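You operate a simulated robot arm through the tools that you are given. There is no shell and no other tool. Be economical: measure what you need, move in short steps, check, and stop when the job is done.

Carry out the task below with a simulated robot arm. There is one attempt and no reset: what you move stays moved.

TASK
Fetch the stop pin and stand it on the board on the grey block. Then turn the stand wrench dial to 30 Nm. Then stack the 40 mm brass bush from the top of the right bench on top of the 42 mm brass bush. Then take the funnel on the top of the middle bench and put it away on the top of the blue tank. Then put the black bush on the top of the middle bench away on the shelf of the press. Then take the wooden block on the top of the middle bench and put it away on the top of the wooden crate. Then take the green spring and put it on the shelf of the middle bench. Then put one of the bushes from the top of the middle bench on top of the green cover there. Do these in the order given. Set down upright: stop pin, green spring.

Only the result counts: the job must be done as asked and must still hold three seconds after the hand-in. Knocking over, shifting, dropping, spilling or breaking anything else fails it. A push-on lid holds only when it is set on centred and level and pressed home; a screw cap is set on level and turned clockwise until tight.

THE ROBOT
A 7-joint arm with a two-finger parallel gripper on a trunk, on a base that drives. Base frame: it is fixed to the floor where the robot stands at the start and does not move with it; the origin is under the middle of the robot, x ahead of it, y to its left, z up; the surface under the hand at the start is at about z = 1000. Lengths are in mm, angles in rad, forces in N, time in s.
With the tool pointing down near the work surface it reaches from about 360 to 880 mm from the robot's upright axis, wherever it stands. Its first joint turns from -0.297 to 2.199 rad. Places, roughly: black bush (5x5x4 cm) [7800, 6800, 900]; board on the grey block [2800, -100, 1000]; brass bush [1500, -2750, 1000]; bush [8000, 8250, 1000]; cover (17x12x5 cm) [7400, 8200, 900]; funnel (13x10x8 cm) [8000, 6700, 900]; green spring (3x3x6 cm) [7900, 7300, 900]; shelf of the middle bench [7700, 7200, 300]; shelf of the press [-2800, 5000, 800]; stand wrench dial [2000, -900, 700]; stop pin (3x3x6 cm) [600, 200, 1000]; top of the blue tank [7500, -300, 700]; top of the wooden crate [-2600, 2900, 700]; wooden block (24x6x6 cm) [7700, 6600, 900]. Payload 1.57 kg.
The TCP is the grasp point between the finger pads, 30 mm short of the fingertips. In the tool frame z runs along the fingers and y along their closing line. The gripper opens to 80 mm. The fingers are 17 mm wide and 12 mm thick; the gripper's body (40 by 82 mm) begins 80 mm behind the TCP.
Orientation is told as [roll, pitch, yaw] about the base's x, y, z axes, in that order, counted from this pose: with the fingers straight down and closing along the base's y, the tool's x points along the base's -x, its y along +y and its z along -z.

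THE INTERFACE
- The arm moves only by the tool arm_command. Its argument "targets" is a list of rows, each an object (a shift or turn left out is 0, a gripper value left out holds the last) with "delta_rot": the turn, a rotation vector about the tool's x, y, z in units of 45 degrees (1.0 is 45 degrees), a list of three; "delta_pos": the shift along the tool's x, y, z in units of 100 mm (1.0 is 100 mm), a list of three; "jaw": the closure, from 0 (fully open) to 1 (shut). In form: [{"delta_rot": [wx, wy, wz], "delta_pos": [tx, ty, tz], "jaw": jaw}, ...]. A call has 1 to 20 rows; each row is the pose to reach, as a shift and turn from the pose commanded when the call began, along the tool's axes at that moment. A call with a number of a shift or a turn outside -1 to 1 is refused whole. Rows are played at 5 a second. More than 50 mm and 0.15 rad between two rows, or a gripper value outside its range, and nothing of the call is played. Where a pose cannot be reached the arm comes as near as it can. A force on the tool above 40 N (or 10 N above the force at the start of the call, whichever is more), or a blocked arm, ends the call early, and 0.2 s more pass. Each finger travels about 45 mm/s and halts on what it meets, pressing with about 33 N; the grip force reading is that of the motor and also rises with nothing between the fingers. The clock runs only during rows and for 0.2 s after the last one: add rows that repeat a pose to give the fingers time. It gives the time, the measured TCP pose, the force on the tool (base axes), the opening and the grip force at its end, in the units of the frame above (readings bear some noise), with the torque about the TCP (base axes, N m) and any sound that the robot's microphone picked up.
- Cameras (640 x 400 px; columns grow to the right, rows downward): "scene" is now at [-13.2, -196.9, 1350.9]; the picture's right is [0.50, -0.87, 0.00], its down [-0.09, -0.05, -0.99] and it looks along [0.86, 0.49, -0.10] (base axes); focal length 250 px, centre (320, 200). "wrist" rides on the gripper at [72, -7, -122] in the tool frame; the picture's right is [0.09, 1.00, 0.00], its down [-0.84, 0.08, -0.54] and it looks along [-0.54, 0.05, 0.84] (tool axes); focal length 238 px, centre (320, 200). There is no depth. A picture from a camera that has moved, and an enlarged one, comes with that camera's place and axes in the base frame and with its lens. The place of the scene camera against the robot may be out by one fixed shift of up to 25 mm in any direction.
- snapshot(camera): a new picture of that camera. It takes no simulated time.
- slide_trunk(by): slides the trunk up (or, below 0, down) by that many mm; the arm and the scene camera ride with it, the base frame stays. It gives what a move gives, with no picture.
- roll_base(legs): drives the robot by 1 to 6 legs, each [ahead, left, turn to the left] in mm, mm and rad, along the robot's own axes; the way and the turn of a leg run together, so that a leg with both is an arc; at most 1500 mm and 3.142 rad a leg. The arm and the cameras ride along, it lands a little off, and it stops where it bumps. It gives what a move gives.
- aim_head(pan, tilt): turns the head with the scene camera to pan (to the left, within 1.902 rad either way) and tilt (down, from -0.506 to 1.204), counted from straight ahead of the robot. It gives what a move gives.
- zoom(camera, box): a new picture of the part [left, top, right, bottom] of that camera's present view, enlarged. It takes no simulated time.
- hand_in(): hands the job in; it is judged then, once.

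Go step by step. Nothing tells you exact positions but the pictures and the camera data: compare them with the known pose of the tool, close in by small moves and look again before you grip or let go. The budget is 217 turns and 218 pictures, counting those below and the enlarged ones. Unless the task says otherwise, let go and move clear before handing in.

The tools are called as name(argument=value, ...) on one line, values as JSON. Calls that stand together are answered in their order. arm_command: Moves the arm, as the interface text tells. Its arguments: {"type":"object","properties":{"targets":{"type":"array"}},"required":["targets"]} The other tools are called the same way: slide_trunk (by) slides the trunk up or down; roll_base (legs) drives the base; aim_head (pan, tilt) turns the head that bears the scene camera; snapshot (camera) takes a picture; zoom (camera, box) takes an enlarged picture of a part of a camera's view; hand_in () hands the job in.

At the start:

```text
clock: 0.0
position: [507.9, 69.3, 1327.5]
tool_rot: [0.0, 0.002, 0.0]
contact_force: [0.3, 0.3, -0.4]
torque: [-0.03, 0.02, 0.0]
grip_width: 79.9
finger_force: 0.0
trunk travel left (down, up): [-675.0, 115.0]
robot x, y, heading: [-0.7, -0.3, -0.002]
head pan, tilt: [0.518, 0.101]
```

scene: 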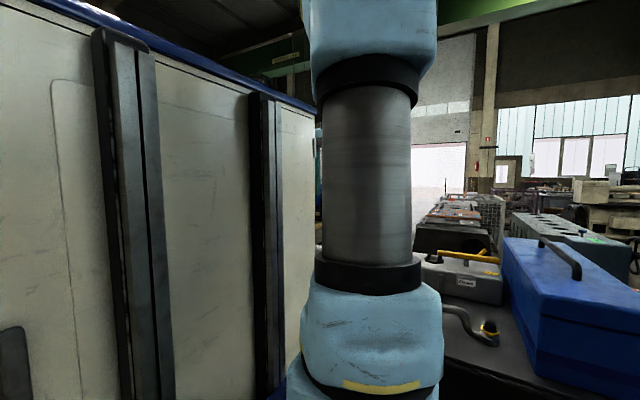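
wrist: 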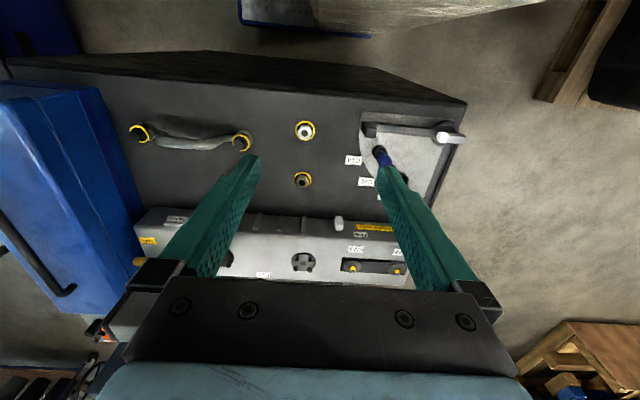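

I see the start bench with a dark box, a label panel and some fittings beneath the hand. I'll look closer for the stop pin.

zoom(camera="wrist", box=[240, 80, 500, 300])

aim_head(pan=0.0, tilt=0.6)

snapshot(camera="scene")

```text
1.82 times, centred on (370, 190) of wrist
camera zoom: at [436.7, 62.5, 1450.0], right [-0.09, 1.0, 0.0], down [0.84, 0.08, 0.54], along [0.54, 0.05, -0.84], focal length 433 px, centre (229, 218)
```

zoom: 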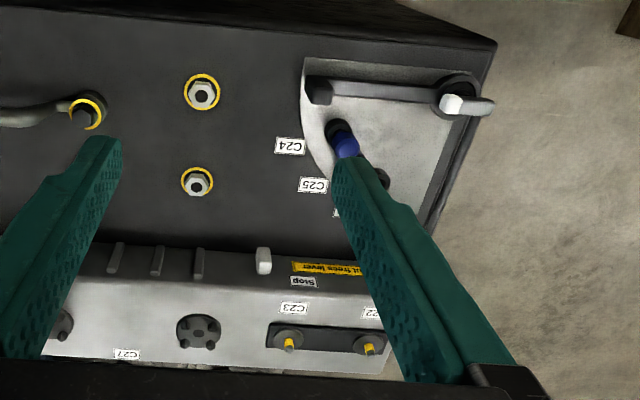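

```text
clock: 0.9
position: [507.3, 68.6, 1326.9]
tool_rot: [0.0, 0.001, -0.001]
contact_force: [0.1, -0.4, 0.5]
torque: [0.02, 0.02, -0.01]
grip_width: 80.2
finger_force: 0.1
trunk travel left (down, up): [-675.0, 115.0]
robot x, y, heading: [-1.9, 1.8, -0.004]
head pan, tilt: [0.0, 0.6]
```

```text
214 pictures are left
camera scene: at [-4.8, -242.5, 1305.0], right [0.0, -1.0, 0.0], down [-0.56, 0.0, -0.83], along [0.83, 0.0, -0.56], focal length 250 px, centre (320, 200)
```

scene: 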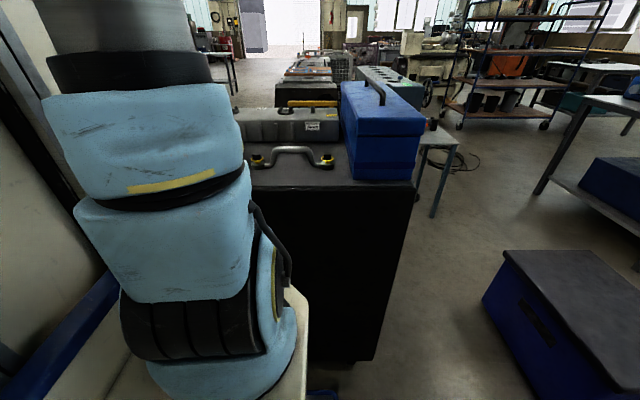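

The blue-topped pin by label C24 near (605, 200) looks like the stop pin. I'll move over to see it between the fingers.

arm_command(targets=[{"delta_pos": [0, 0.45, 0]}, {"delta_pos": [0, 0.9, 0]}, {"delta_pos": [0, 1.0, 0]}])

snapshot(camera="wrist")

zoom(camera="wrist", box=[220, 80, 420, 240])

```text
clock: 1.8
position: [506.0, 168.7, 1324.9]
tool_rot: [0.0, 0.001, 0.001]
contact_force: [-0.1, 0.1, -0.2]
torque: [0.0, -0.02, -0.01]
grip_width: 80.3
finger_force: 0.1
trunk travel left (down, up): [-675.0, 115.0]
robot x, y, heading: [-1.2, -3.8, -0.005]
head pan, tilt: [0.0, 0.6]
```

```text
213 pictures are left
camera wrist: at [435.5, 162.2, 1449.2], right [-0.09, 1.0, 0.0], down [0.84, 0.08, 0.54], along [0.54, 0.05, -0.84], focal length 238 px, centre (320, 200)
```

wrist: 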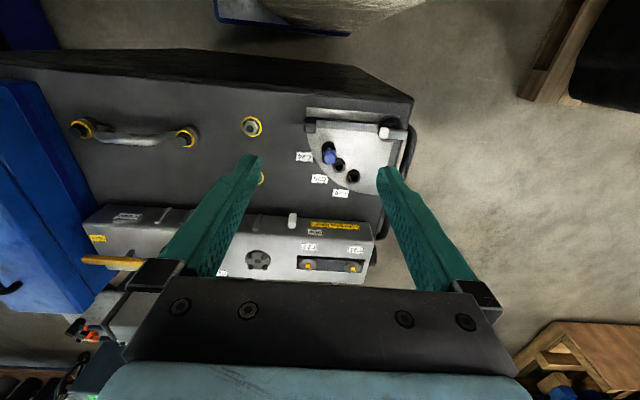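

```text
2.50 times, centred on (320, 160) of wrist
camera zoom: at [435.5, 162.2, 1449.2], right [-0.09, 1.0, 0.0], down [0.84, 0.08, 0.54], along [0.54, 0.05, -0.84], focal length 596 px, centre (320, 300)
```

zoom: 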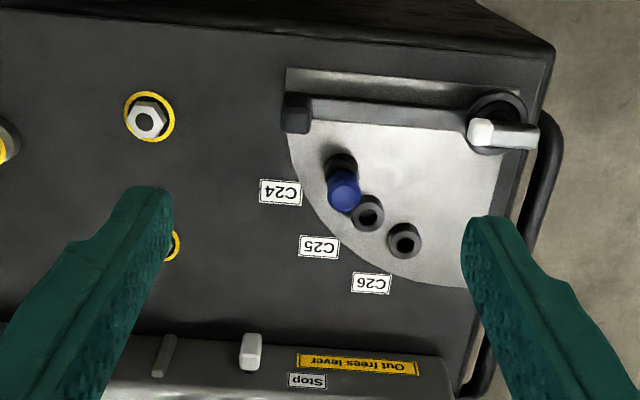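

The pin sits in hole C24 beside a lever. I'll come closer above it and triangulate.

arm_command(targets=[{"delta_pos": [-0.21, 0.09, 0.33]}, {"delta_pos": [-0.42, 0.17, 0.66]}, {"delta_pos": [-0.64, 0.26, 1.0]}])

zoom(camera="wrist", box=[220, 120, 420, 280])

```text
clock: 2.5
position: [571.8, 192.9, 1229.4]
tool_rot: [0.004, -0.003, -0.003]
contact_force: [-0.3, 0.2, 0.0]
torque: [-0.01, 0.0, 0.0]
grip_width: 80.2
finger_force: 0.0
trunk travel left (down, up): [-675.0, 115.0]
robot x, y, heading: [-2.0, -0.5, -0.003]
head pan, tilt: [0.0, 0.6]
```

```text
2.50 times, centred on (320, 200) of wrist
camera zoom: at [500.1, 186.0, 1352.1], right [-0.09, 1.0, 0.0], down [0.83, 0.07, 0.55], along [0.54, 0.05, -0.84], focal length 596 px, centre (320, 200)
```

zoom: 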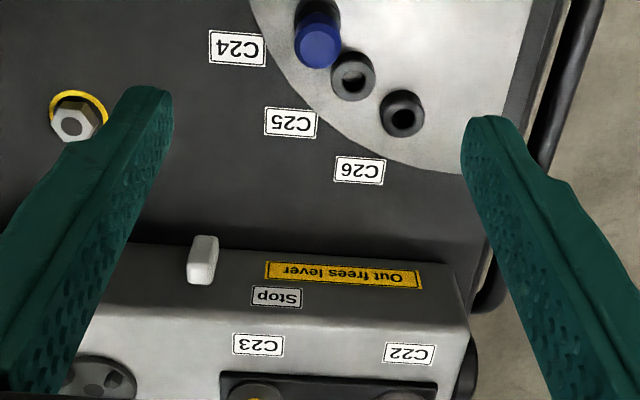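

The pin is at about (610, 197) with its top near z≈1020; hole C25's collar is diagonal from it, so I'll turn the gripper 45° so the fingers avoid it, and lower partway.

arm_command(targets=[{"delta_pos": [-0.06, 0.0, 0.16], "delta_rot": [0, 0, -0.166]}, {"delta_pos": [-0.12, 0.01, 0.32], "delta_rot": [0, 0, -0.333]}, {"delta_pos": [-0.18, 0.02, 0.5], "delta_rot": [0, 0, -0.5]}, {"delta_pos": [-0.24, 0.03, 0.66], "delta_rot": [0, 0, -0.666]}, {"delta_pos": [-0.3, 0.04, 0.82], "delta_rot": [0, 0, -0.833]}, {"delta_pos": [-0.37, 0.04, 1.0], "delta_rot": [0, 0, -1.0], "jaw": 0.3}, {"delta_pos": [-0.37, 0.04, 1.0], "delta_rot": [0, 0, -1.0], "jaw": 0.3}])

snapshot(camera="wrist")

zoom(camera="wrist", box=[240, 100, 400, 240])

```text
clock: 4.2
position: [608.5, 199.0, 1126.9]
tool_rot: [0.0, 0.0, 0.787]
contact_force: [0.7, -0.5, -0.2]
torque: [-0.04, 0.02, 0.02]
grip_width: 55.7
finger_force: 0.0
trunk travel left (down, up): [-675.0, 115.0]
robot x, y, heading: [2.9, -0.3, 0.004]
head pan, tilt: [0.0, 0.6]
```

```text
210 pictures are left
camera wrist: at [563.1, 143.8, 1249.7], right [-0.77, 0.64, 0.0], down [0.54, 0.65, 0.54], along [0.35, 0.42, -0.84], focal length 238 px, centre (320, 200)
```

wrist: 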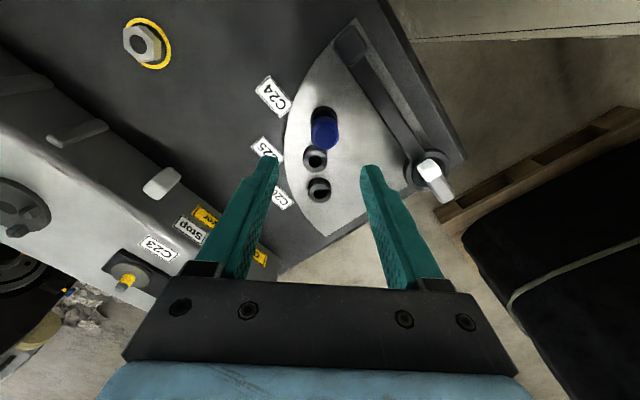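

```text
2.86 times, centred on (320, 170) of wrist
camera zoom: at [563.1, 143.8, 1249.7], right [-0.77, 0.64, 0.0], down [0.54, 0.65, 0.54], along [0.35, 0.42, -0.84], focal length 681 px, centre (320, 286)
```

zoom: 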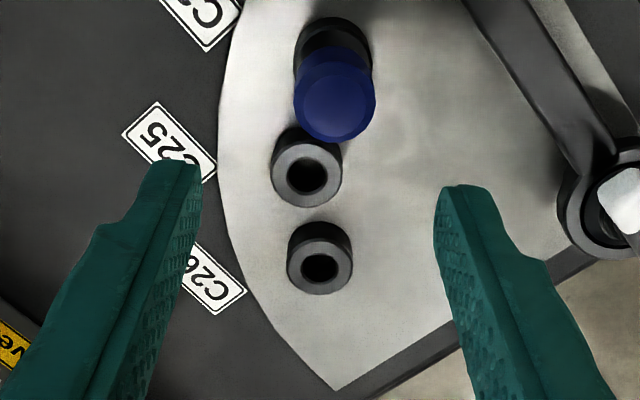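

Triangulating, the pin top is at about (600, 196, 1053), and the collar top near z≈1000. I'll centre on it and lower in a step, then look.

arm_command(targets=[{"delta_pos": [0.08, 0.035, 0.2]}, {"delta_pos": [0.08, 0.035, 0.5]}])

snapshot(camera="wrist")

```text
clock: 4.8
position: [600.6, 195.5, 1077.4]
tool_rot: [0.001, -0.002, 0.784]
contact_force: [-0.5, -0.2, 1.1]
torque: [0.01, 0.0, -0.04]
grip_width: 56.1
finger_force: 0.0
trunk travel left (down, up): [-675.0, 115.0]
robot x, y, heading: [1.3, 2.1, 0.002]
head pan, tilt: [0.0, 0.6]
```

```text
208 pictures are left
camera wrist: at [555.3, 139.2, 1200.0], right [-0.77, 0.64, 0.0], down [0.54, 0.65, 0.54], along [0.35, 0.42, -0.84], focal length 238 px, centre (320, 200)
```

wrist: 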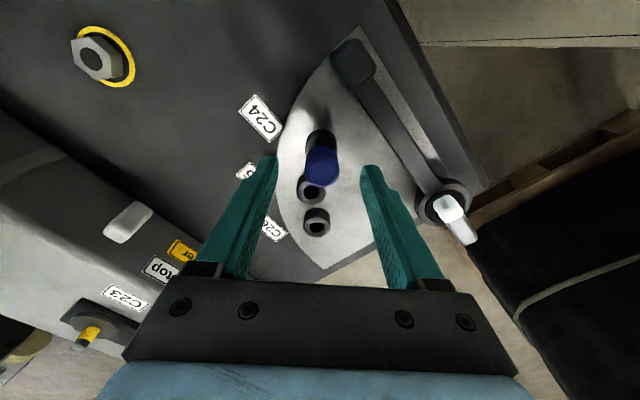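

Centred well. Lower over the pin and close.

arm_command(targets=[{"delta_pos": [0, 0, 0.17]}, {"delta_pos": [0, 0, 0.34]}, {"delta_pos": [0, 0, 0.34], "jaw": 1}, {"delta_pos": [0, 0, 0.34], "jaw": 1}, {"delta_pos": [0, 0, 0.34], "jaw": 1}, {"delta_pos": [0, 0, 0.34], "jaw": 1}])

snapshot(camera="wrist")

```text
clock: 6.2
position: [598.9, 195.8, 1042.7]
tool_rot: [0.001, 0.001, 0.786]
contact_force: [-3.8, 2.8, -4.0]
torque: [0.05, -0.17, -0.35]
grip_width: 26.7
finger_force: 33.8
trunk travel left (down, up): [-675.0, 115.0]
robot x, y, heading: [-1.9, -1.2, -0.001]
head pan, tilt: [0.0, 0.6]
```

```text
207 pictures are left
camera wrist: at [554.8, 140.2, 1166.2], right [-0.77, 0.64, 0.0], down [0.54, 0.65, 0.54], along [0.35, 0.42, -0.84], focal length 238 px, centre (320, 200)
```

wrist: 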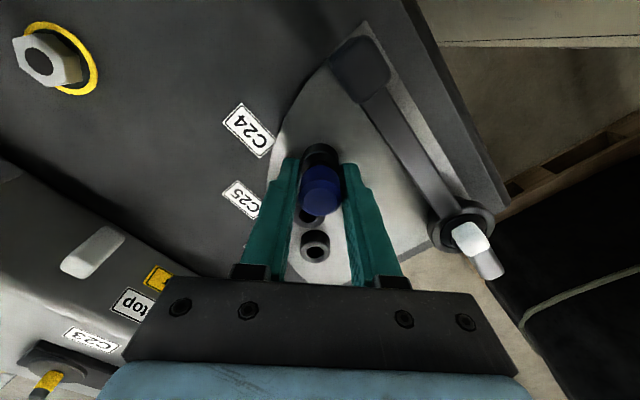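

Gripped (26.7 mm). Lift straight up.

arm_command(targets=[{"delta_pos": [0, 0, -0.1]}, {"delta_pos": [0, 0, -0.25]}, {"delta_pos": [0, 0, -0.5]}, {"delta_pos": [0, 0, -0.9]}])

snapshot(camera="wrist")

```text
clock: 6.5
position: [600.8, 194.9, 1043.7]
tool_rot: [0.005, 0.004, 0.783]
contact_force: [6.8, 7.2, -19.2]
torque: [0.57, -1.32, -1.05]
grip_width: 26.2
finger_force: 36.7
trunk travel left (down, up): [-675.0, 115.0]
robot x, y, heading: [-3.9, 0.2, -0.001]
head pan, tilt: [0.0, 0.6]
stopped in row 1: the force on the tool passed its limit at 52 N (the readings are from after the stop); the commanded pose is now the measured one
```

```text
206 pictures are left
camera wrist: at [555.7, 140.5, 1166.7], right [-0.77, 0.64, 0.01], down [0.54, 0.65, 0.54], along [0.34, 0.41, -0.84], focal length 238 px, centre (320, 200)
```

wrist: 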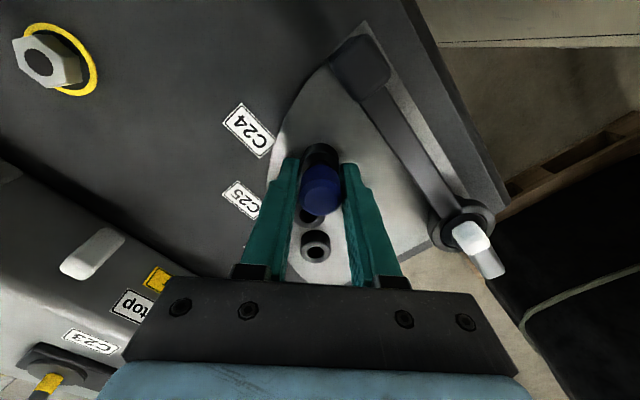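

The pin resists a straight pull. I'll look closely at the pin and the panel for a hint (bayonet, lock).

zoom(camera="wrist", box=[260, 120, 380, 220])

zoom(camera="wrist", box=[0, 200, 240, 400])

zoom(camera="wrist", box=[320, 20, 520, 280])

```text
4.00 times, centred on (320, 170) of wrist
camera zoom: at [555.7, 140.5, 1166.7], right [-0.77, 0.64, 0.01], down [0.54, 0.65, 0.54], along [0.34, 0.41, -0.84], focal length 953 px, centre (320, 320)
```

zoom: 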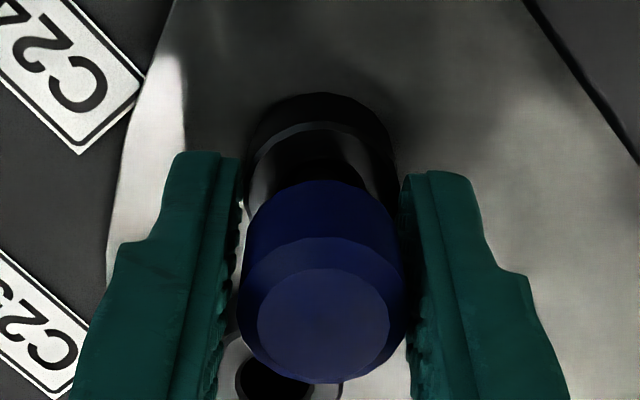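

```text
2.00 times, centred on (120, 300) of wrist
camera zoom: at [555.7, 140.5, 1166.7], right [-0.77, 0.64, 0.01], down [0.54, 0.65, 0.54], along [0.34, 0.41, -0.84], focal length 477 px, centre (720, 0)
```

zoom: 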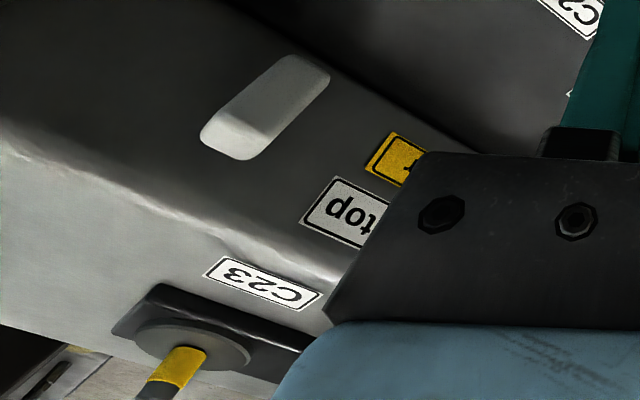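

```text
1.54 times, centred on (420, 150) of wrist
camera zoom: at [555.7, 140.5, 1166.7], right [-0.77, 0.64, 0.01], down [0.54, 0.65, 0.54], along [0.34, 0.41, -0.84], focal length 367 px, centre (166, 277)
```

zoom: 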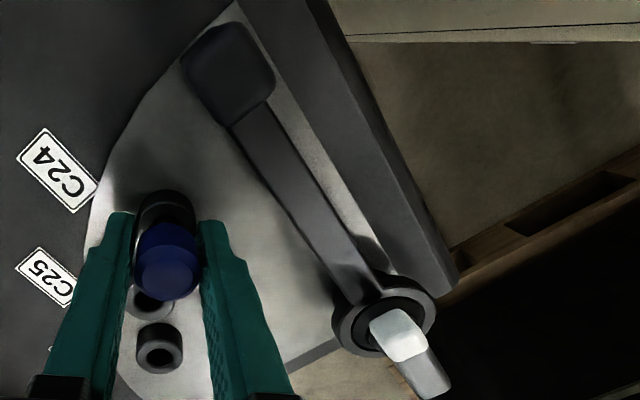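

The pin's shaft sits in a snug collar; probably friction or a detent. Try a slow pull in 1 mm rows.

arm_command(targets=[{"delta_pos": [0, 0, -0.01]}, {"delta_pos": [0, 0, -0.02]}, {"delta_pos": [0, 0, -0.03]}, {"delta_pos": [0, 0, -0.04]}, {"delta_pos": [0, 0, -0.05]}, {"delta_pos": [0, 0, -0.06]}, {"delta_pos": [0, 0, -0.07]}, {"delta_pos": [0, 0, -0.08]}, {"delta_pos": [0, 0, -0.09]}, {"delta_pos": [0, 0, -0.1]}])

```text
clock: 7.1
position: [600.7, 196.9, 1043.3]
tool_rot: [0.006, 0.006, 0.781]
contact_force: [8.1, 5.9, -17.5]
torque: [0.58, -1.2, -0.76]
grip_width: 26.3
finger_force: 37.0
trunk travel left (down, up): [-675.0, 115.0]
robot x, y, heading: [-0.1, -0.2, -0.001]
head pan, tilt: [0.0, 0.6]
stopped in row 2: the force on the tool passed its limit at 42 N (the readings are from after the stop); the commanded pose is now the measured one
```

It's locked against a straight pull. I'll relax it and try turning counter-clockwise (bayonet-style).

arm_command(targets=[{"delta_pos": [0, 0, 0.01]}, {"delta_pos": [0, 0, 0.01], "delta_rot": [0, 0, -0.1]}, {"delta_pos": [0, 0, 0.01], "delta_rot": [0, 0, -0.2]}, {"delta_pos": [0, 0, 0.01], "delta_rot": [0, 0, -0.3]}, {"delta_pos": [0, 0, 0.01], "delta_rot": [0, 0, -0.4]}, {"delta_pos": [0, 0, 0.01], "delta_rot": [0, 0, -0.5]}, {"delta_pos": [0, 0, 0.01], "delta_rot": [0, 0, -0.6]}])

zoom(camera="wrist", box=[260, 120, 380, 220])

```text
clock: 8.3
position: [601.8, 200.0, 1044.0]
tool_rot: [0.008, -0.007, 1.095]
contact_force: [6.7, 8.3, -12.6]
torque: [0.67, -0.88, -0.47]
grip_width: 29.5
finger_force: 38.1
trunk travel left (down, up): [-675.0, 115.0]
robot x, y, heading: [0.7, -1.7, 0.003]
head pan, tilt: [0.0, 0.6]
stopped in row 6: the force on the tool passed its limit at 42 N (the readings are from after the stop); the commanded pose is now the measured one
```

```text
4.00 times, centred on (320, 170) of wrist
camera zoom: at [575.9, 131.8, 1166.1], right [-0.93, 0.37, 0.01], down [0.32, 0.77, 0.55], along [0.2, 0.51, -0.84], focal length 953 px, centre (320, 320)
```

zoom: 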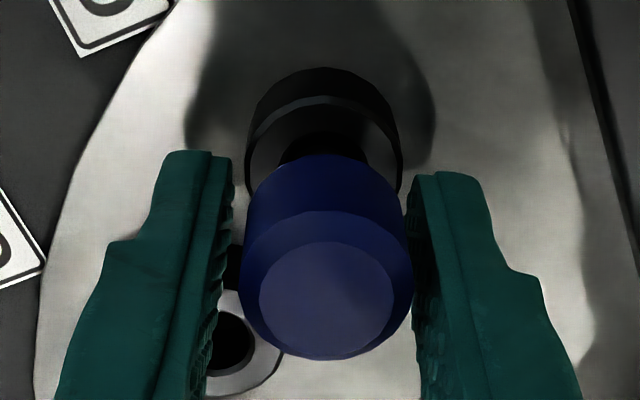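

The width (26–29 mm) and geometry suggest my fingertips were gripping the collar (≈29 mm), not the 23 mm blue head. I'll open, raise ~10 mm, recentre and grip only the head.

arm_command(targets=[{"delta_pos": [0, 0, 0], "jaw": 0.4}, {"delta_pos": [0, 0, 0], "jaw": 0.4}, {"delta_pos": [0.045, 0, -0.1], "jaw": 0.4}, {"delta_pos": [0.045, 0, -0.1], "jaw": 0.4}, {"delta_pos": [0.045, 0, -0.1], "jaw": 1}, {"delta_pos": [0.045, 0, -0.1], "jaw": 1}, {"delta_pos": [0.045, 0, -0.1], "jaw": 1}, {"delta_pos": [0.045, 0, -0.1], "jaw": 1}])

zoom(camera="wrist", box=[260, 120, 380, 220])

```text
clock: 10.2
position: [600.1, 194.3, 1054.5]
tool_rot: [0.007, -0.004, 1.093]
contact_force: [-0.2, -2.5, 1.6]
torque: [0.0, -0.02, 0.01]
grip_width: 22.2
finger_force: 33.2
trunk travel left (down, up): [-675.0, 115.0]
robot x, y, heading: [-3.4, -0.4, -0.001]
head pan, tilt: [0.0, 0.6]
```

```text
4.00 times, centred on (320, 170) of wrist
camera zoom: at [573.0, 126.7, 1177.5], right [-0.93, 0.37, 0.01], down [0.32, 0.78, 0.55], along [0.2, 0.51, -0.84], focal length 953 px, centre (320, 320)
```

zoom: 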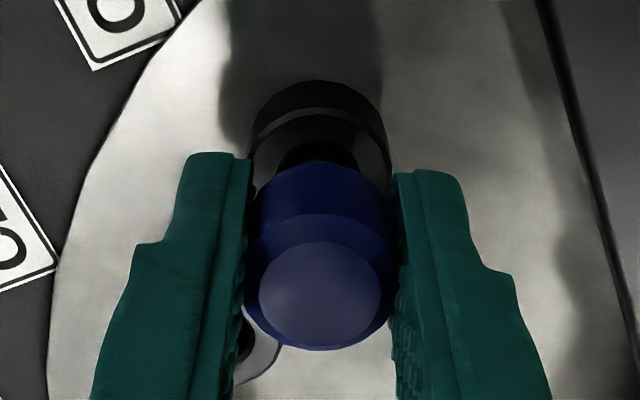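

Now 22.2 mm: the head itself. Pull up gently.

arm_command(targets=[{"delta_pos": [0, 0, -0.02]}, {"delta_pos": [0, 0, -0.05]}, {"delta_pos": [0, 0, -0.1]}, {"delta_pos": [0, 0, -0.2]}, {"delta_pos": [0, 0, -0.35]}, {"delta_pos": [0, 0, -0.6]}, {"delta_pos": [0, 0, -1.0]}])

snapshot(camera="wrist")

```text
clock: 11.8
position: [599.0, 192.1, 1154.7]
tool_rot: [0.008, -0.002, 1.095]
contact_force: [0.0, 0.1, -0.7]
torque: [-0.01, 0.06, 0.0]
grip_width: 21.9
finger_force: 32.8
trunk travel left (down, up): [-675.0, 115.0]
robot x, y, heading: [-0.1, 1.0, -0.001]
head pan, tilt: [0.0, 0.6]
```

```text
200 pictures are left
camera wrist: at [573.7, 125.9, 1277.2], right [-0.93, 0.37, 0.01], down [0.32, 0.78, 0.54], along [0.2, 0.51, -0.84], focal length 238 px, centre (320, 200)
```

wrist: 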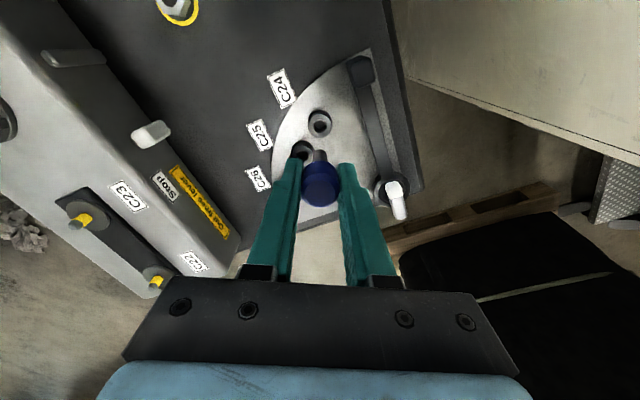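

Got the pin. I'll raise it, turn the wrist back and look around for the route.

arm_command(targets=[{"delta_pos": [0, 0, -0.3], "delta_rot": [0, 0, 0]}, {"delta_pos": [0, 0, -0.5], "delta_rot": [0, 0, 0.18]}, {"delta_pos": [0, 0, -0.7], "delta_rot": [0, 0, 0.36]}, {"delta_pos": [0, 0, -0.9], "delta_rot": [0, 0, 0.54]}, {"delta_pos": [0, 0, -1.0], "delta_rot": [0, 0, 0.72]}, {"delta_pos": [0, 0, -1.0], "delta_rot": [0, 0, 0.86]}, {"delta_pos": [0, 0, -1.0], "delta_rot": [0, 0, 1.0]}])

aim_head(pan=-0.5, tilt=0.35)

snapshot(camera="scene")

aim_head(pan=-1.5, tilt=0.4)

snapshot(camera="scene")

```text
clock: 13.3
position: [599.1, 192.5, 1255.7]
tool_rot: [0.007, 0.0, 0.309]
contact_force: [-0.1, -0.2, -0.3]
torque: [0.03, -0.02, 0.01]
grip_width: 22.2
finger_force: 33.1
trunk travel left (down, up): [-675.0, 115.0]
robot x, y, heading: [-1.1, 3.2, -0.002]
head pan, tilt: [0.0, 0.6]
```

```text
clock: 14.3
position: [599.2, 194.4, 1255.5]
tool_rot: [0.007, 0.001, 0.311]
contact_force: [-0.6, -0.1, 0.7]
torque: [0.0, -0.03, 0.0]
grip_width: 21.9
finger_force: 32.8
trunk travel left (down, up): [-675.0, 115.0]
robot x, y, heading: [-3.1, -2.0, 0.004]
head pan, tilt: [-0.499, 0.351]
```

```text
199 pictures are left
camera scene: at [-11.1, -286.7, 1327.6], right [-0.48, -0.88, 0.0], down [-0.3, 0.16, -0.94], along [0.82, -0.45, -0.34], focal length 250 px, centre (320, 200)
```

scene: 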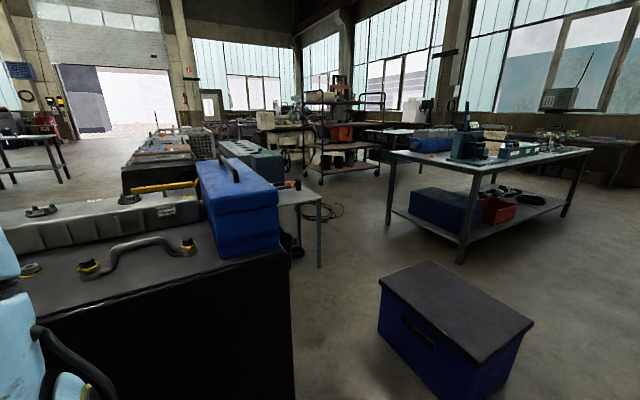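

```text
clock: 15.6
position: [599.5, 192.4, 1254.5]
tool_rot: [0.008, 0.002, 0.311]
contact_force: [-0.5, -0.2, 0.0]
torque: [0.01, 0.03, 0.02]
grip_width: 22.0
finger_force: 33.3
trunk travel left (down, up): [-675.0, 115.0]
robot x, y, heading: [4.1, -0.0, 0.001]
head pan, tilt: [-1.499, 0.4]
```

```text
198 pictures are left
camera scene: at [-86.2, -334.6, 1323.2], right [-1.0, -0.07, 0.0], down [-0.03, 0.39, -0.92], along [0.07, -0.92, -0.39], focal length 250 px, centre (320, 200)
```

scene: 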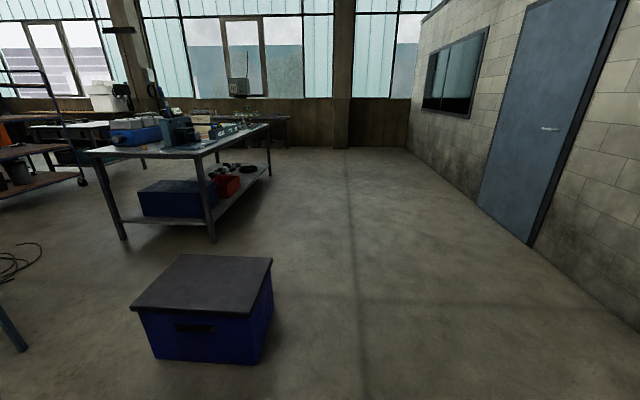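

The black cabinet spans to about y≈-470 on its right; a blue box is on the floor at about x 300–900, y −1200…−1600. I'll check the robot's own footprint and surroundings.

aim_head(pan=-1.5, tilt=1.2)

snapshot(camera="scene")

aim_head(pan=-0.3, tilt=1.2)

snapshot(camera="scene")

```text
clock: 16.7
position: [600.1, 193.3, 1255.4]
tool_rot: [0.007, 0.002, 0.31]
contact_force: [0.6, 0.6, -1.1]
torque: [-0.03, 0.0, 0.0]
grip_width: 22.1
finger_force: 33.2
trunk travel left (down, up): [-675.0, 115.0]
robot x, y, heading: [-0.5, -0.6, 0.003]
head pan, tilt: [-1.499, 1.201]
```

```text
197 pictures are left
camera scene: at [-88.9, -298.1, 1260.4], right [-1.0, -0.07, 0.0], down [-0.07, 0.93, -0.36], along [0.03, -0.36, -0.93], focal length 250 px, centre (320, 200)
```

scene: 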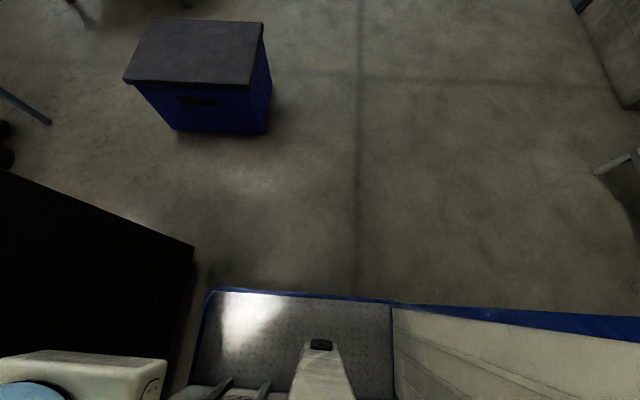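

```text
clock: 18.1
position: [598.6, 192.4, 1255.6]
tool_rot: [0.007, 0.002, 0.31]
contact_force: [-0.7, 0.1, -0.9]
torque: [0.0, 0.0, -0.04]
grip_width: 21.7
finger_force: 32.9
trunk travel left (down, up): [-675.0, 115.0]
robot x, y, heading: [-1.0, 1.7, 0.003]
head pan, tilt: [-0.3, 1.201]
```

```text
196 pictures are left
camera scene: at [-39.5, -258.8, 1260.3], right [-0.3, -0.96, 0.0], down [-0.89, 0.28, -0.36], along [0.35, -0.11, -0.93], focal length 250 px, centre (320, 200)
```

scene: 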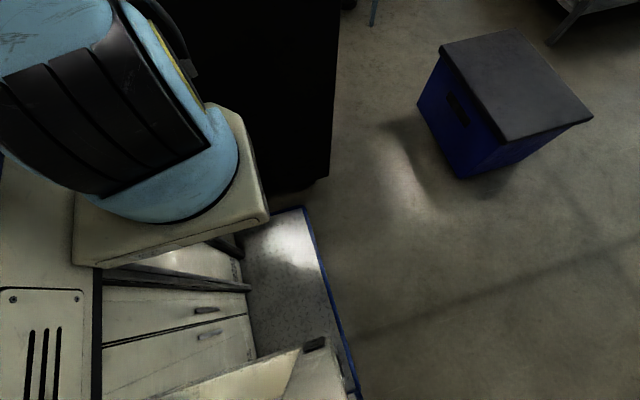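

Robot half-width ≈300; the gap between the black cabinet (y≈−490) and floor box (y≈−1205) is ≈710 mm. I'll lift the hand clear of everything and strafe right in steps.

arm_command(targets=[{"delta_pos": [0.1, 0, -0.3]}, {"delta_pos": [0.3, 0, -0.6]}, {"delta_pos": [0.6, 0, -0.9]}, {"delta_pos": [1.0, 0, -1.0]}])

slide_trunk(by=100)

roll_base(legs=[[-60, 0, 0], [0, -400, 0]])

aim_head(pan=0, tilt=0.75)

snapshot(camera="scene")

```text
clock: 19.1
position: [505.9, 164.3, 1353.6]
tool_rot: [0.01, 0.003, 0.309]
contact_force: [0.8, 1.1, -1.1]
torque: [-0.02, 0.07, -0.02]
grip_width: 21.9
finger_force: 33.2
trunk travel left (down, up): [-675.0, 115.0]
robot x, y, heading: [-0.9, 0.6, 0.005]
head pan, tilt: [-0.3, 1.201]
```

```text
clock: 20.4
position: [505.6, 163.6, 1453.6]
tool_rot: [0.006, 0.003, 0.309]
contact_force: [0.0, -0.3, -0.4]
torque: [0.02, -0.01, -0.02]
grip_width: 21.8
finger_force: 33.0
trunk travel left (down, up): [-775.0, 15.0]
robot x, y, heading: [0.3, -0.7, 0.0]
head pan, tilt: [-0.3, 1.201]
```

```text
clock: 23.5
position: [445.9, -240.2, 1454.7]
tool_rot: [0.008, 0.001, 0.311]
contact_force: [0.8, 0.5, -0.5]
torque: [-0.02, -0.01, 0.01]
grip_width: 21.9
finger_force: 33.0
trunk travel left (down, up): [-775.0, 15.0]
robot x, y, heading: [-58.1, -404.3, -0.006]
head pan, tilt: [-0.3, 1.201]
```

```text
clock: 24.4
position: [444.9, -240.5, 1454.5]
tool_rot: [0.008, 0.002, 0.312]
contact_force: [-0.4, 0.0, -0.7]
torque: [0.02, -0.02, 0.0]
grip_width: 21.4
finger_force: 32.8
trunk travel left (down, up): [-775.0, 15.0]
robot x, y, heading: [-57.8, -403.9, 0.005]
head pan, tilt: [0.0, 0.75]
```

```text
195 pictures are left
camera scene: at [-69.9, -645.9, 1392.0], right [0.0, -1.0, 0.0], down [-0.68, 0.0, -0.73], along [0.73, 0.0, -0.68], focal length 250 px, centre (320, 200)
```

scene: 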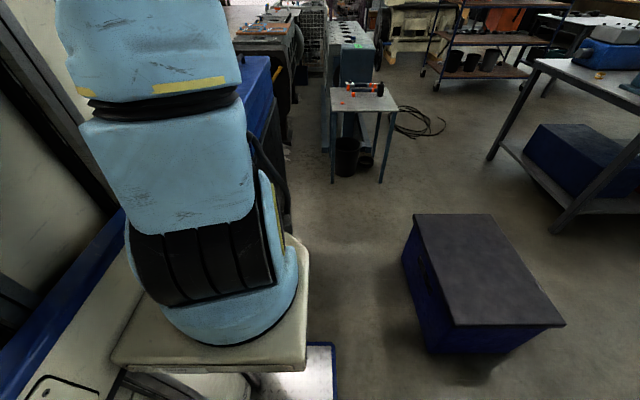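

The floor gap is clear. Shift right to the centre of the gap and look along it.

roll_base(legs=[[0, -430, 0]])

aim_head(pan=0, tilt=1.0)

snapshot(camera="scene")

aim_head(pan=0.3, tilt=1.2)

snapshot(camera="scene")

```text
clock: 27.0
position: [444.9, -672.1, 1453.9]
tool_rot: [0.007, 0.004, 0.31]
contact_force: [-0.2, -1.3, -0.3]
torque: [0.0, 0.0, 0.02]
grip_width: 21.5
finger_force: 33.1
trunk travel left (down, up): [-775.0, 15.0]
robot x, y, heading: [-58.5, -832.7, 0.001]
head pan, tilt: [0.0, 0.75]
```

```text
clock: 27.8
position: [444.9, -671.9, 1454.6]
tool_rot: [0.009, 0.002, 0.311]
contact_force: [0.3, -0.4, -0.3]
torque: [-0.02, 0.01, 0.0]
grip_width: 21.6
finger_force: 33.1
trunk travel left (down, up): [-775.0, 15.0]
robot x, y, heading: [-56.2, -837.6, 0.001]
head pan, tilt: [0.0, 1.0]
```

```text
194 pictures are left
camera scene: at [-82.7, -1078.6, 1373.0], right [0.0, -1.0, 0.0], down [-0.84, 0.0, -0.54], along [0.54, 0.0, -0.84], focal length 250 px, centre (320, 200)
```

scene: 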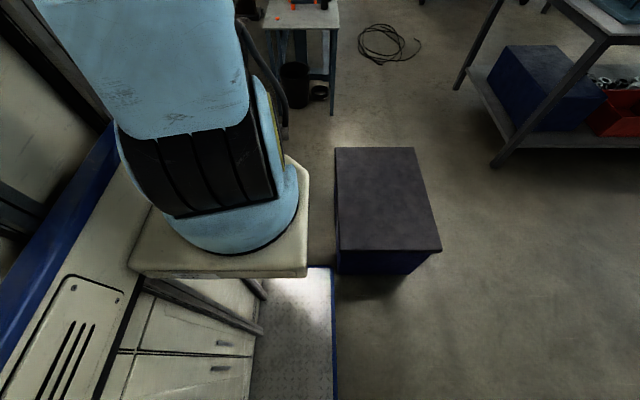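

```text
clock: 28.6
position: [445.6, -672.6, 1454.3]
tool_rot: [0.007, 0.001, 0.311]
contact_force: [-0.6, 0.0, -1.0]
torque: [-0.03, 0.0, 0.01]
grip_width: 21.8
finger_force: 32.8
trunk travel left (down, up): [-775.0, 15.0]
robot x, y, heading: [-63.6, -832.5, 0.003]
head pan, tilt: [0.3, 1.201]
```

```text
193 pictures are left
camera scene: at [-98.9, -1062.1, 1360.3], right [0.3, -0.96, 0.0], down [-0.89, -0.28, -0.36], along [0.35, 0.11, -0.93], focal length 250 px, centre (320, 200)
```

scene: 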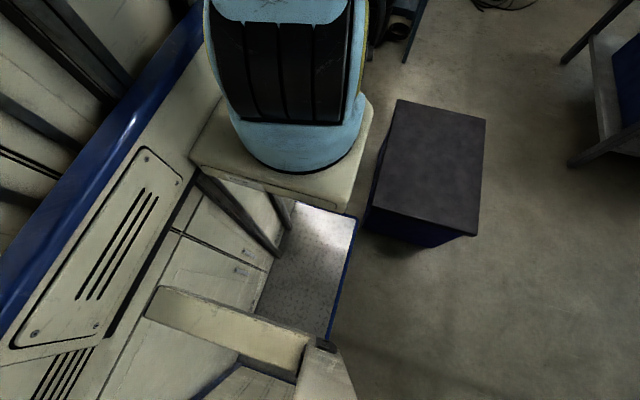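

The 690 mm gap left of the box is too tight; the gap to its right (box y≈−1590, right bench y≈−2340) is roomier. I'll back up a little and strafe to y≈−1965.

roll_base(legs=[[-150, 0, 0], [0, -1130, 0]])

aim_head(pan=0, tilt=0.9)

snapshot(camera="scene")

```text
clock: 35.3
position: [305.2, -1788.2, 1453.8]
tool_rot: [0.006, 0.002, 0.332]
contact_force: [-0.4, -0.2, -0.7]
torque: [-0.03, 0.01, 0.01]
grip_width: 21.6
finger_force: 32.8
trunk travel left (down, up): [-775.0, 15.0]
robot x, y, heading: [-195.8, -1965.3, 0.02]
head pan, tilt: [0.3, 1.201]
```

```text
clock: 36.1
position: [305.7, -1788.2, 1454.2]
tool_rot: [0.009, 0.0, 0.33]
contact_force: [0.6, 0.5, -0.8]
torque: [0.03, 0.01, -0.02]
grip_width: 21.5
finger_force: 33.5
trunk travel left (down, up): [-775.0, 15.0]
robot x, y, heading: [-196.8, -1964.9, 0.019]
head pan, tilt: [0.0, 0.901]
```

```text
192 pictures are left
camera scene: at [-208.8, -2205.5, 1380.1], right [0.02, -1.0, 0.0], down [-0.78, -0.02, -0.62], along [0.62, 0.01, -0.78], focal length 250 px, centre (320, 200)
```

scene: 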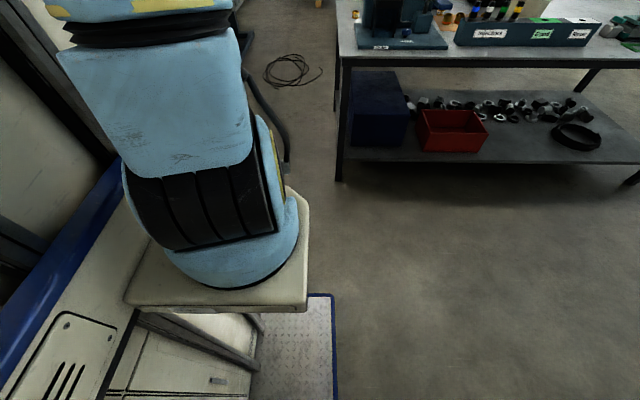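

Clearance right ≈70 mm. Correct the heading and roll ahead in stages.

roll_base(legs=[[0, 0, -0.019], [700, 0, 0]])

snapshot(camera="scene")

```text
clock: 40.4
position: [1025.4, -1797.5, 1453.5]
tool_rot: [0.006, 0.001, 0.31]
contact_force: [0.1, 0.3, -0.8]
torque: [-0.01, 0.0, -0.04]
grip_width: 21.7
finger_force: 33.0
trunk travel left (down, up): [-775.0, 15.0]
robot x, y, heading: [520.8, -1963.7, 0.004]
head pan, tilt: [0.0, 0.901]
```

```text
191 pictures are left
camera scene: at [503.1, -2204.2, 1380.1], right [0.0, -1.0, 0.0], down [-0.78, 0.0, -0.62], along [0.62, 0.0, -0.78], focal length 250 px, centre (320, 200)
```

scene: 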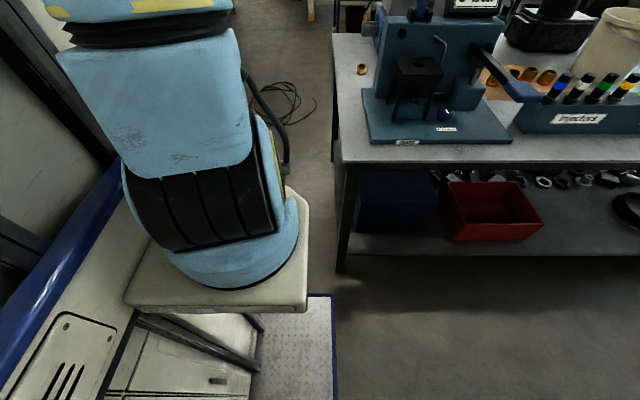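

The beige structure rides along, so it's part of my robot. I need its real extents before going through; let me look around at myself.

aim_head(pan=1.9, tilt=0.7)

snapshot(camera="scene")

aim_head(pan=-1.9, tilt=0.9)

snapshot(camera="scene")

aim_head(pan=0.8, tilt=0.9)

snapshot(camera="scene")

```text
clock: 42.2
position: [1024.6, -1796.8, 1454.0]
tool_rot: [0.008, 0.003, 0.31]
contact_force: [-0.3, 1.1, 0.0]
torque: [0.01, 0.01, -0.02]
grip_width: 21.6
finger_force: 32.9
trunk travel left (down, up): [-775.0, 15.0]
robot x, y, heading: [521.9, -1960.1, 0.005]
head pan, tilt: [1.901, 0.7]
```

```text
190 pictures are left
camera scene: at [400.2, -2123.9, 1396.3], right [0.95, 0.32, 0.0], down [0.21, -0.61, -0.76], along [-0.25, 0.72, -0.64], focal length 250 px, centre (320, 200)
```

scene: 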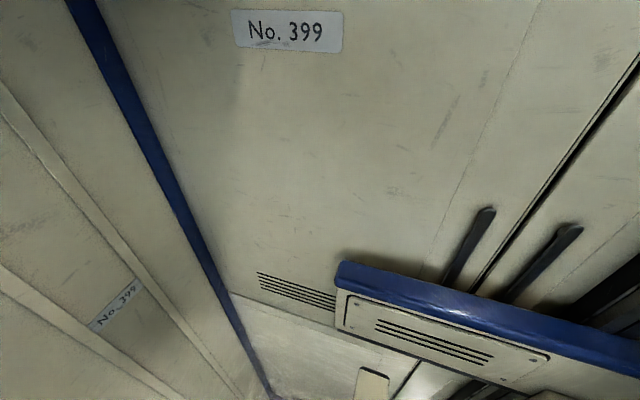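

```text
clock: 45.4
position: [1026.0, -1796.6, 1454.7]
tool_rot: [0.008, 0.002, 0.31]
contact_force: [0.5, -0.2, -1.2]
torque: [0.01, 0.01, -0.02]
grip_width: 21.4
finger_force: 32.9
trunk travel left (down, up): [-775.0, 15.0]
robot x, y, heading: [522.0, -1960.8, 0.0]
head pan, tilt: [-1.901, 0.901]
```

```text
189 pictures are left
camera scene: at [403.4, -2275.7, 1380.1], right [-0.95, 0.32, 0.0], down [0.25, 0.74, -0.62], along [-0.2, -0.59, -0.78], focal length 250 px, centre (320, 200)
```

scene: 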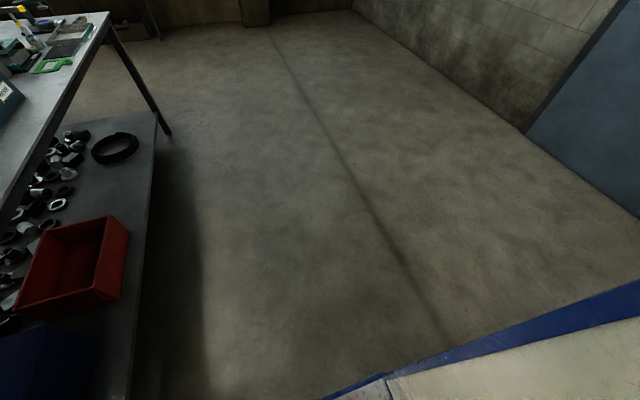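

```text
clock: 47.8
position: [1024.8, -1797.4, 1454.7]
tool_rot: [0.007, 0.001, 0.311]
contact_force: [0.2, 0.0, 0.0]
torque: [0.02, -0.01, -0.01]
grip_width: 21.4
finger_force: 33.0
trunk travel left (down, up): [-775.0, 15.0]
robot x, y, heading: [520.2, -1964.2, -0.001]
head pan, tilt: [0.799, 0.901]
```

```text
188 pictures are left
camera scene: at [480.3, -2150.1, 1380.1], right [0.72, -0.7, 0.0], down [-0.55, -0.56, -0.62], along [0.43, 0.45, -0.78], focal length 250 px, centre (320, 200)
```

scene: 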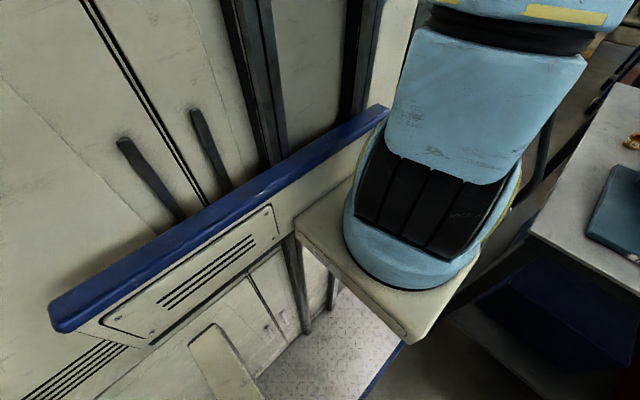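

The right-hand gap is also tight because the bench top overhangs (≈650 mm for a ~600 mm robot). There's open floor around the far end of the right bench, so I'll take the longer, safer loop.

roll_base(legs=[[-120, 0, 0], [0, -1500, 0], [0, -1500, 0]])

aim_head(pan=-0.9, tilt=0.5)

snapshot(camera="scene")

```text
clock: 63.3
position: [830.9, -4857.7, 1454.9]
tool_rot: [0.006, 0.002, 0.276]
contact_force: [0.1, 0.0, -0.5]
torque: [0.02, 0.01, 0.01]
grip_width: 21.3
finger_force: 33.2
trunk travel left (down, up): [-775.0, 15.0]
robot x, y, heading: [317.5, -5002.7, -0.036]
head pan, tilt: [0.799, 0.901]
```

```text
clock: 65.0
position: [830.7, -4857.9, 1455.7]
tool_rot: [0.006, 0.004, 0.274]
contact_force: [-0.1, 0.0, -0.2]
torque: [-0.01, 0.01, -0.01]
grip_width: 21.8
finger_force: 32.9
trunk travel left (down, up): [-775.0, 15.0]
robot x, y, heading: [319.4, -5000.5, -0.037]
head pan, tilt: [-0.901, 0.499]
```

```text
187 pictures are left
camera scene: at [272.4, -5316.2, 1414.0], right [-0.81, -0.59, 0.0], down [-0.28, 0.39, -0.88], along [0.52, -0.71, -0.48], focal length 250 px, centre (320, 200)
```

scene: 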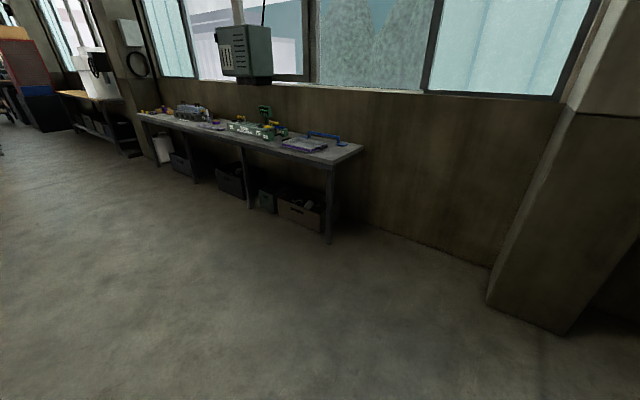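

Clear corridor of about 2 m here. Correct heading and drive around the end of the right bench.

roll_base(legs=[[0, -450, 0.036]])

aim_head(pan=0, tilt=0.5)

snapshot(camera="scene")

```text
clock: 67.7
position: [817.3, -5277.6, 1453.7]
tool_rot: [0.007, 0.002, 0.316]
contact_force: [-0.3, 0.0, -1.0]
torque: [-0.01, 0.0, 0.02]
grip_width: 21.9
finger_force: 33.0
trunk travel left (down, up): [-775.0, 15.0]
robot x, y, heading: [311.6, -5446.2, 0.006]
head pan, tilt: [-0.901, 0.499]
```

```text
clock: 68.9
position: [817.6, -5277.6, 1454.2]
tool_rot: [0.007, 0.001, 0.316]
contact_force: [-0.2, -0.6, -0.2]
torque: [0.01, 0.03, -0.01]
grip_width: 21.6
finger_force: 32.9
trunk travel left (down, up): [-775.0, 15.0]
robot x, y, heading: [313.8, -5445.8, 0.004]
head pan, tilt: [0.0, 0.499]
```

```text
186 pictures are left
camera scene: at [312.7, -5687.9, 1414.0], right [0.01, -1.0, 0.0], down [-0.48, 0.0, -0.88], along [0.88, 0.0, -0.48], focal length 250 px, centre (320, 200)
```

scene: 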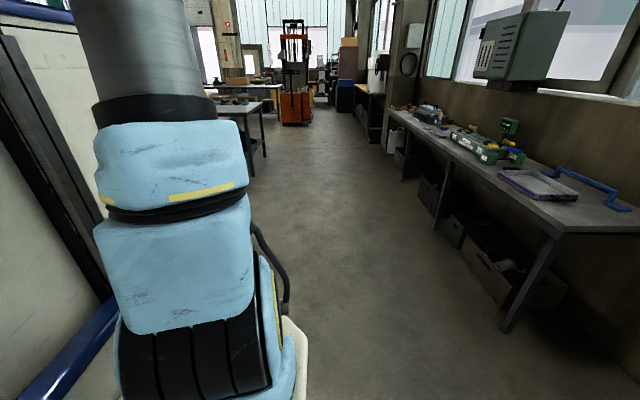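

Ahead is clear. Drive to x≈2900, then look to the left.

roll_base(legs=[[1300, 0, 0], [1290, 0, 0]])

aim_head(pan=-1.0, tilt=0.5)

roll_base(legs=[[0, 0, 1.57]])

aim_head(pan=0, tilt=0.5)

snapshot(camera="scene")

aim_head(pan=0.7, tilt=0.4)

snapshot(camera="scene")

```text
clock: 81.6
position: [3433.1, -5372.6, 1454.6]
tool_rot: [0.007, 0.003, 0.265]
contact_force: [-0.1, 0.3, -1.0]
torque: [0.02, 0.0, -0.04]
grip_width: 21.8
finger_force: 33.4
trunk travel left (down, up): [-775.0, 15.0]
robot x, y, heading: [2921.6, -5515.4, -0.045]
head pan, tilt: [0.0, 0.499]
```

```text
clock: 82.8
position: [3433.9, -5374.0, 1454.7]
tool_rot: [0.008, 0.001, 0.264]
contact_force: [1.0, 0.0, -0.7]
torque: [0.03, 0.01, 0.0]
grip_width: 21.5
finger_force: 32.8
trunk travel left (down, up): [-775.0, 15.0]
robot x, y, heading: [2922.6, -5515.2, -0.043]
head pan, tilt: [-1.0, 0.499]
```

```text
clock: 87.1
position: [2779.1, -5003.8, 1456.0]
tool_rot: [0.007, 0.003, 1.843]
contact_force: [0.5, 0.2, 0.5]
torque: [-0.02, -0.02, -0.03]
grip_width: 21.2
finger_force: 32.8
trunk travel left (down, up): [-775.0, 15.0]
robot x, y, heading: [2922.8, -5514.1, 1.529]
head pan, tilt: [-1.0, 0.499]
```

```text
clock: 88.3
position: [2778.4, -5003.0, 1454.4]
tool_rot: [0.007, 0.002, 1.842]
contact_force: [0.0, -1.0, -0.5]
torque: [0.01, -0.01, -0.02]
grip_width: 21.7
finger_force: 32.9
trunk travel left (down, up): [-775.0, 15.0]
robot x, y, heading: [2920.3, -5515.2, 1.528]
head pan, tilt: [0.0, 0.499]
```

```text
185 pictures are left
camera scene: at [3139.0, -5525.3, 1414.0], right [1.0, -0.04, 0.0], down [-0.02, -0.48, -0.88], along [0.04, 0.88, -0.48], focal length 250 px, centre (320, 200)
```

scene: 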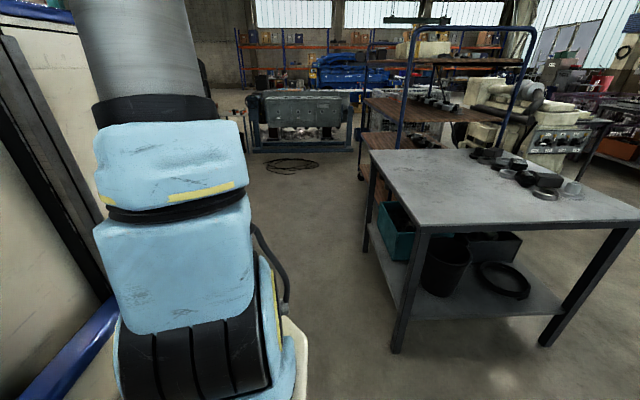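

```text
clock: 89.4
position: [2778.6, -5004.6, 1454.4]
tool_rot: [0.006, 0.002, 1.84]
contact_force: [1.3, -0.5, -0.6]
torque: [-0.01, -0.01, -0.01]
grip_width: 21.6
finger_force: 33.2
trunk travel left (down, up): [-775.0, 15.0]
robot x, y, heading: [2919.4, -5512.8, 1.53]
head pan, tilt: [0.7, 0.4]
```

```text
184 pictures are left
camera scene: at [3078.6, -5543.0, 1423.1], right [0.79, 0.61, 0.0], down [0.24, -0.31, -0.92], along [-0.56, 0.73, -0.39], focal length 250 px, centre (320, 200)
```

scene: 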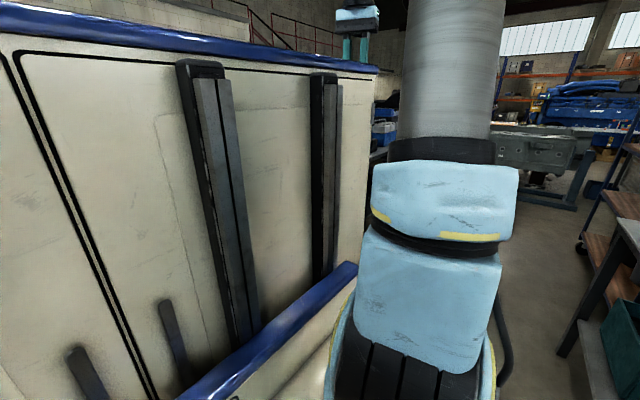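

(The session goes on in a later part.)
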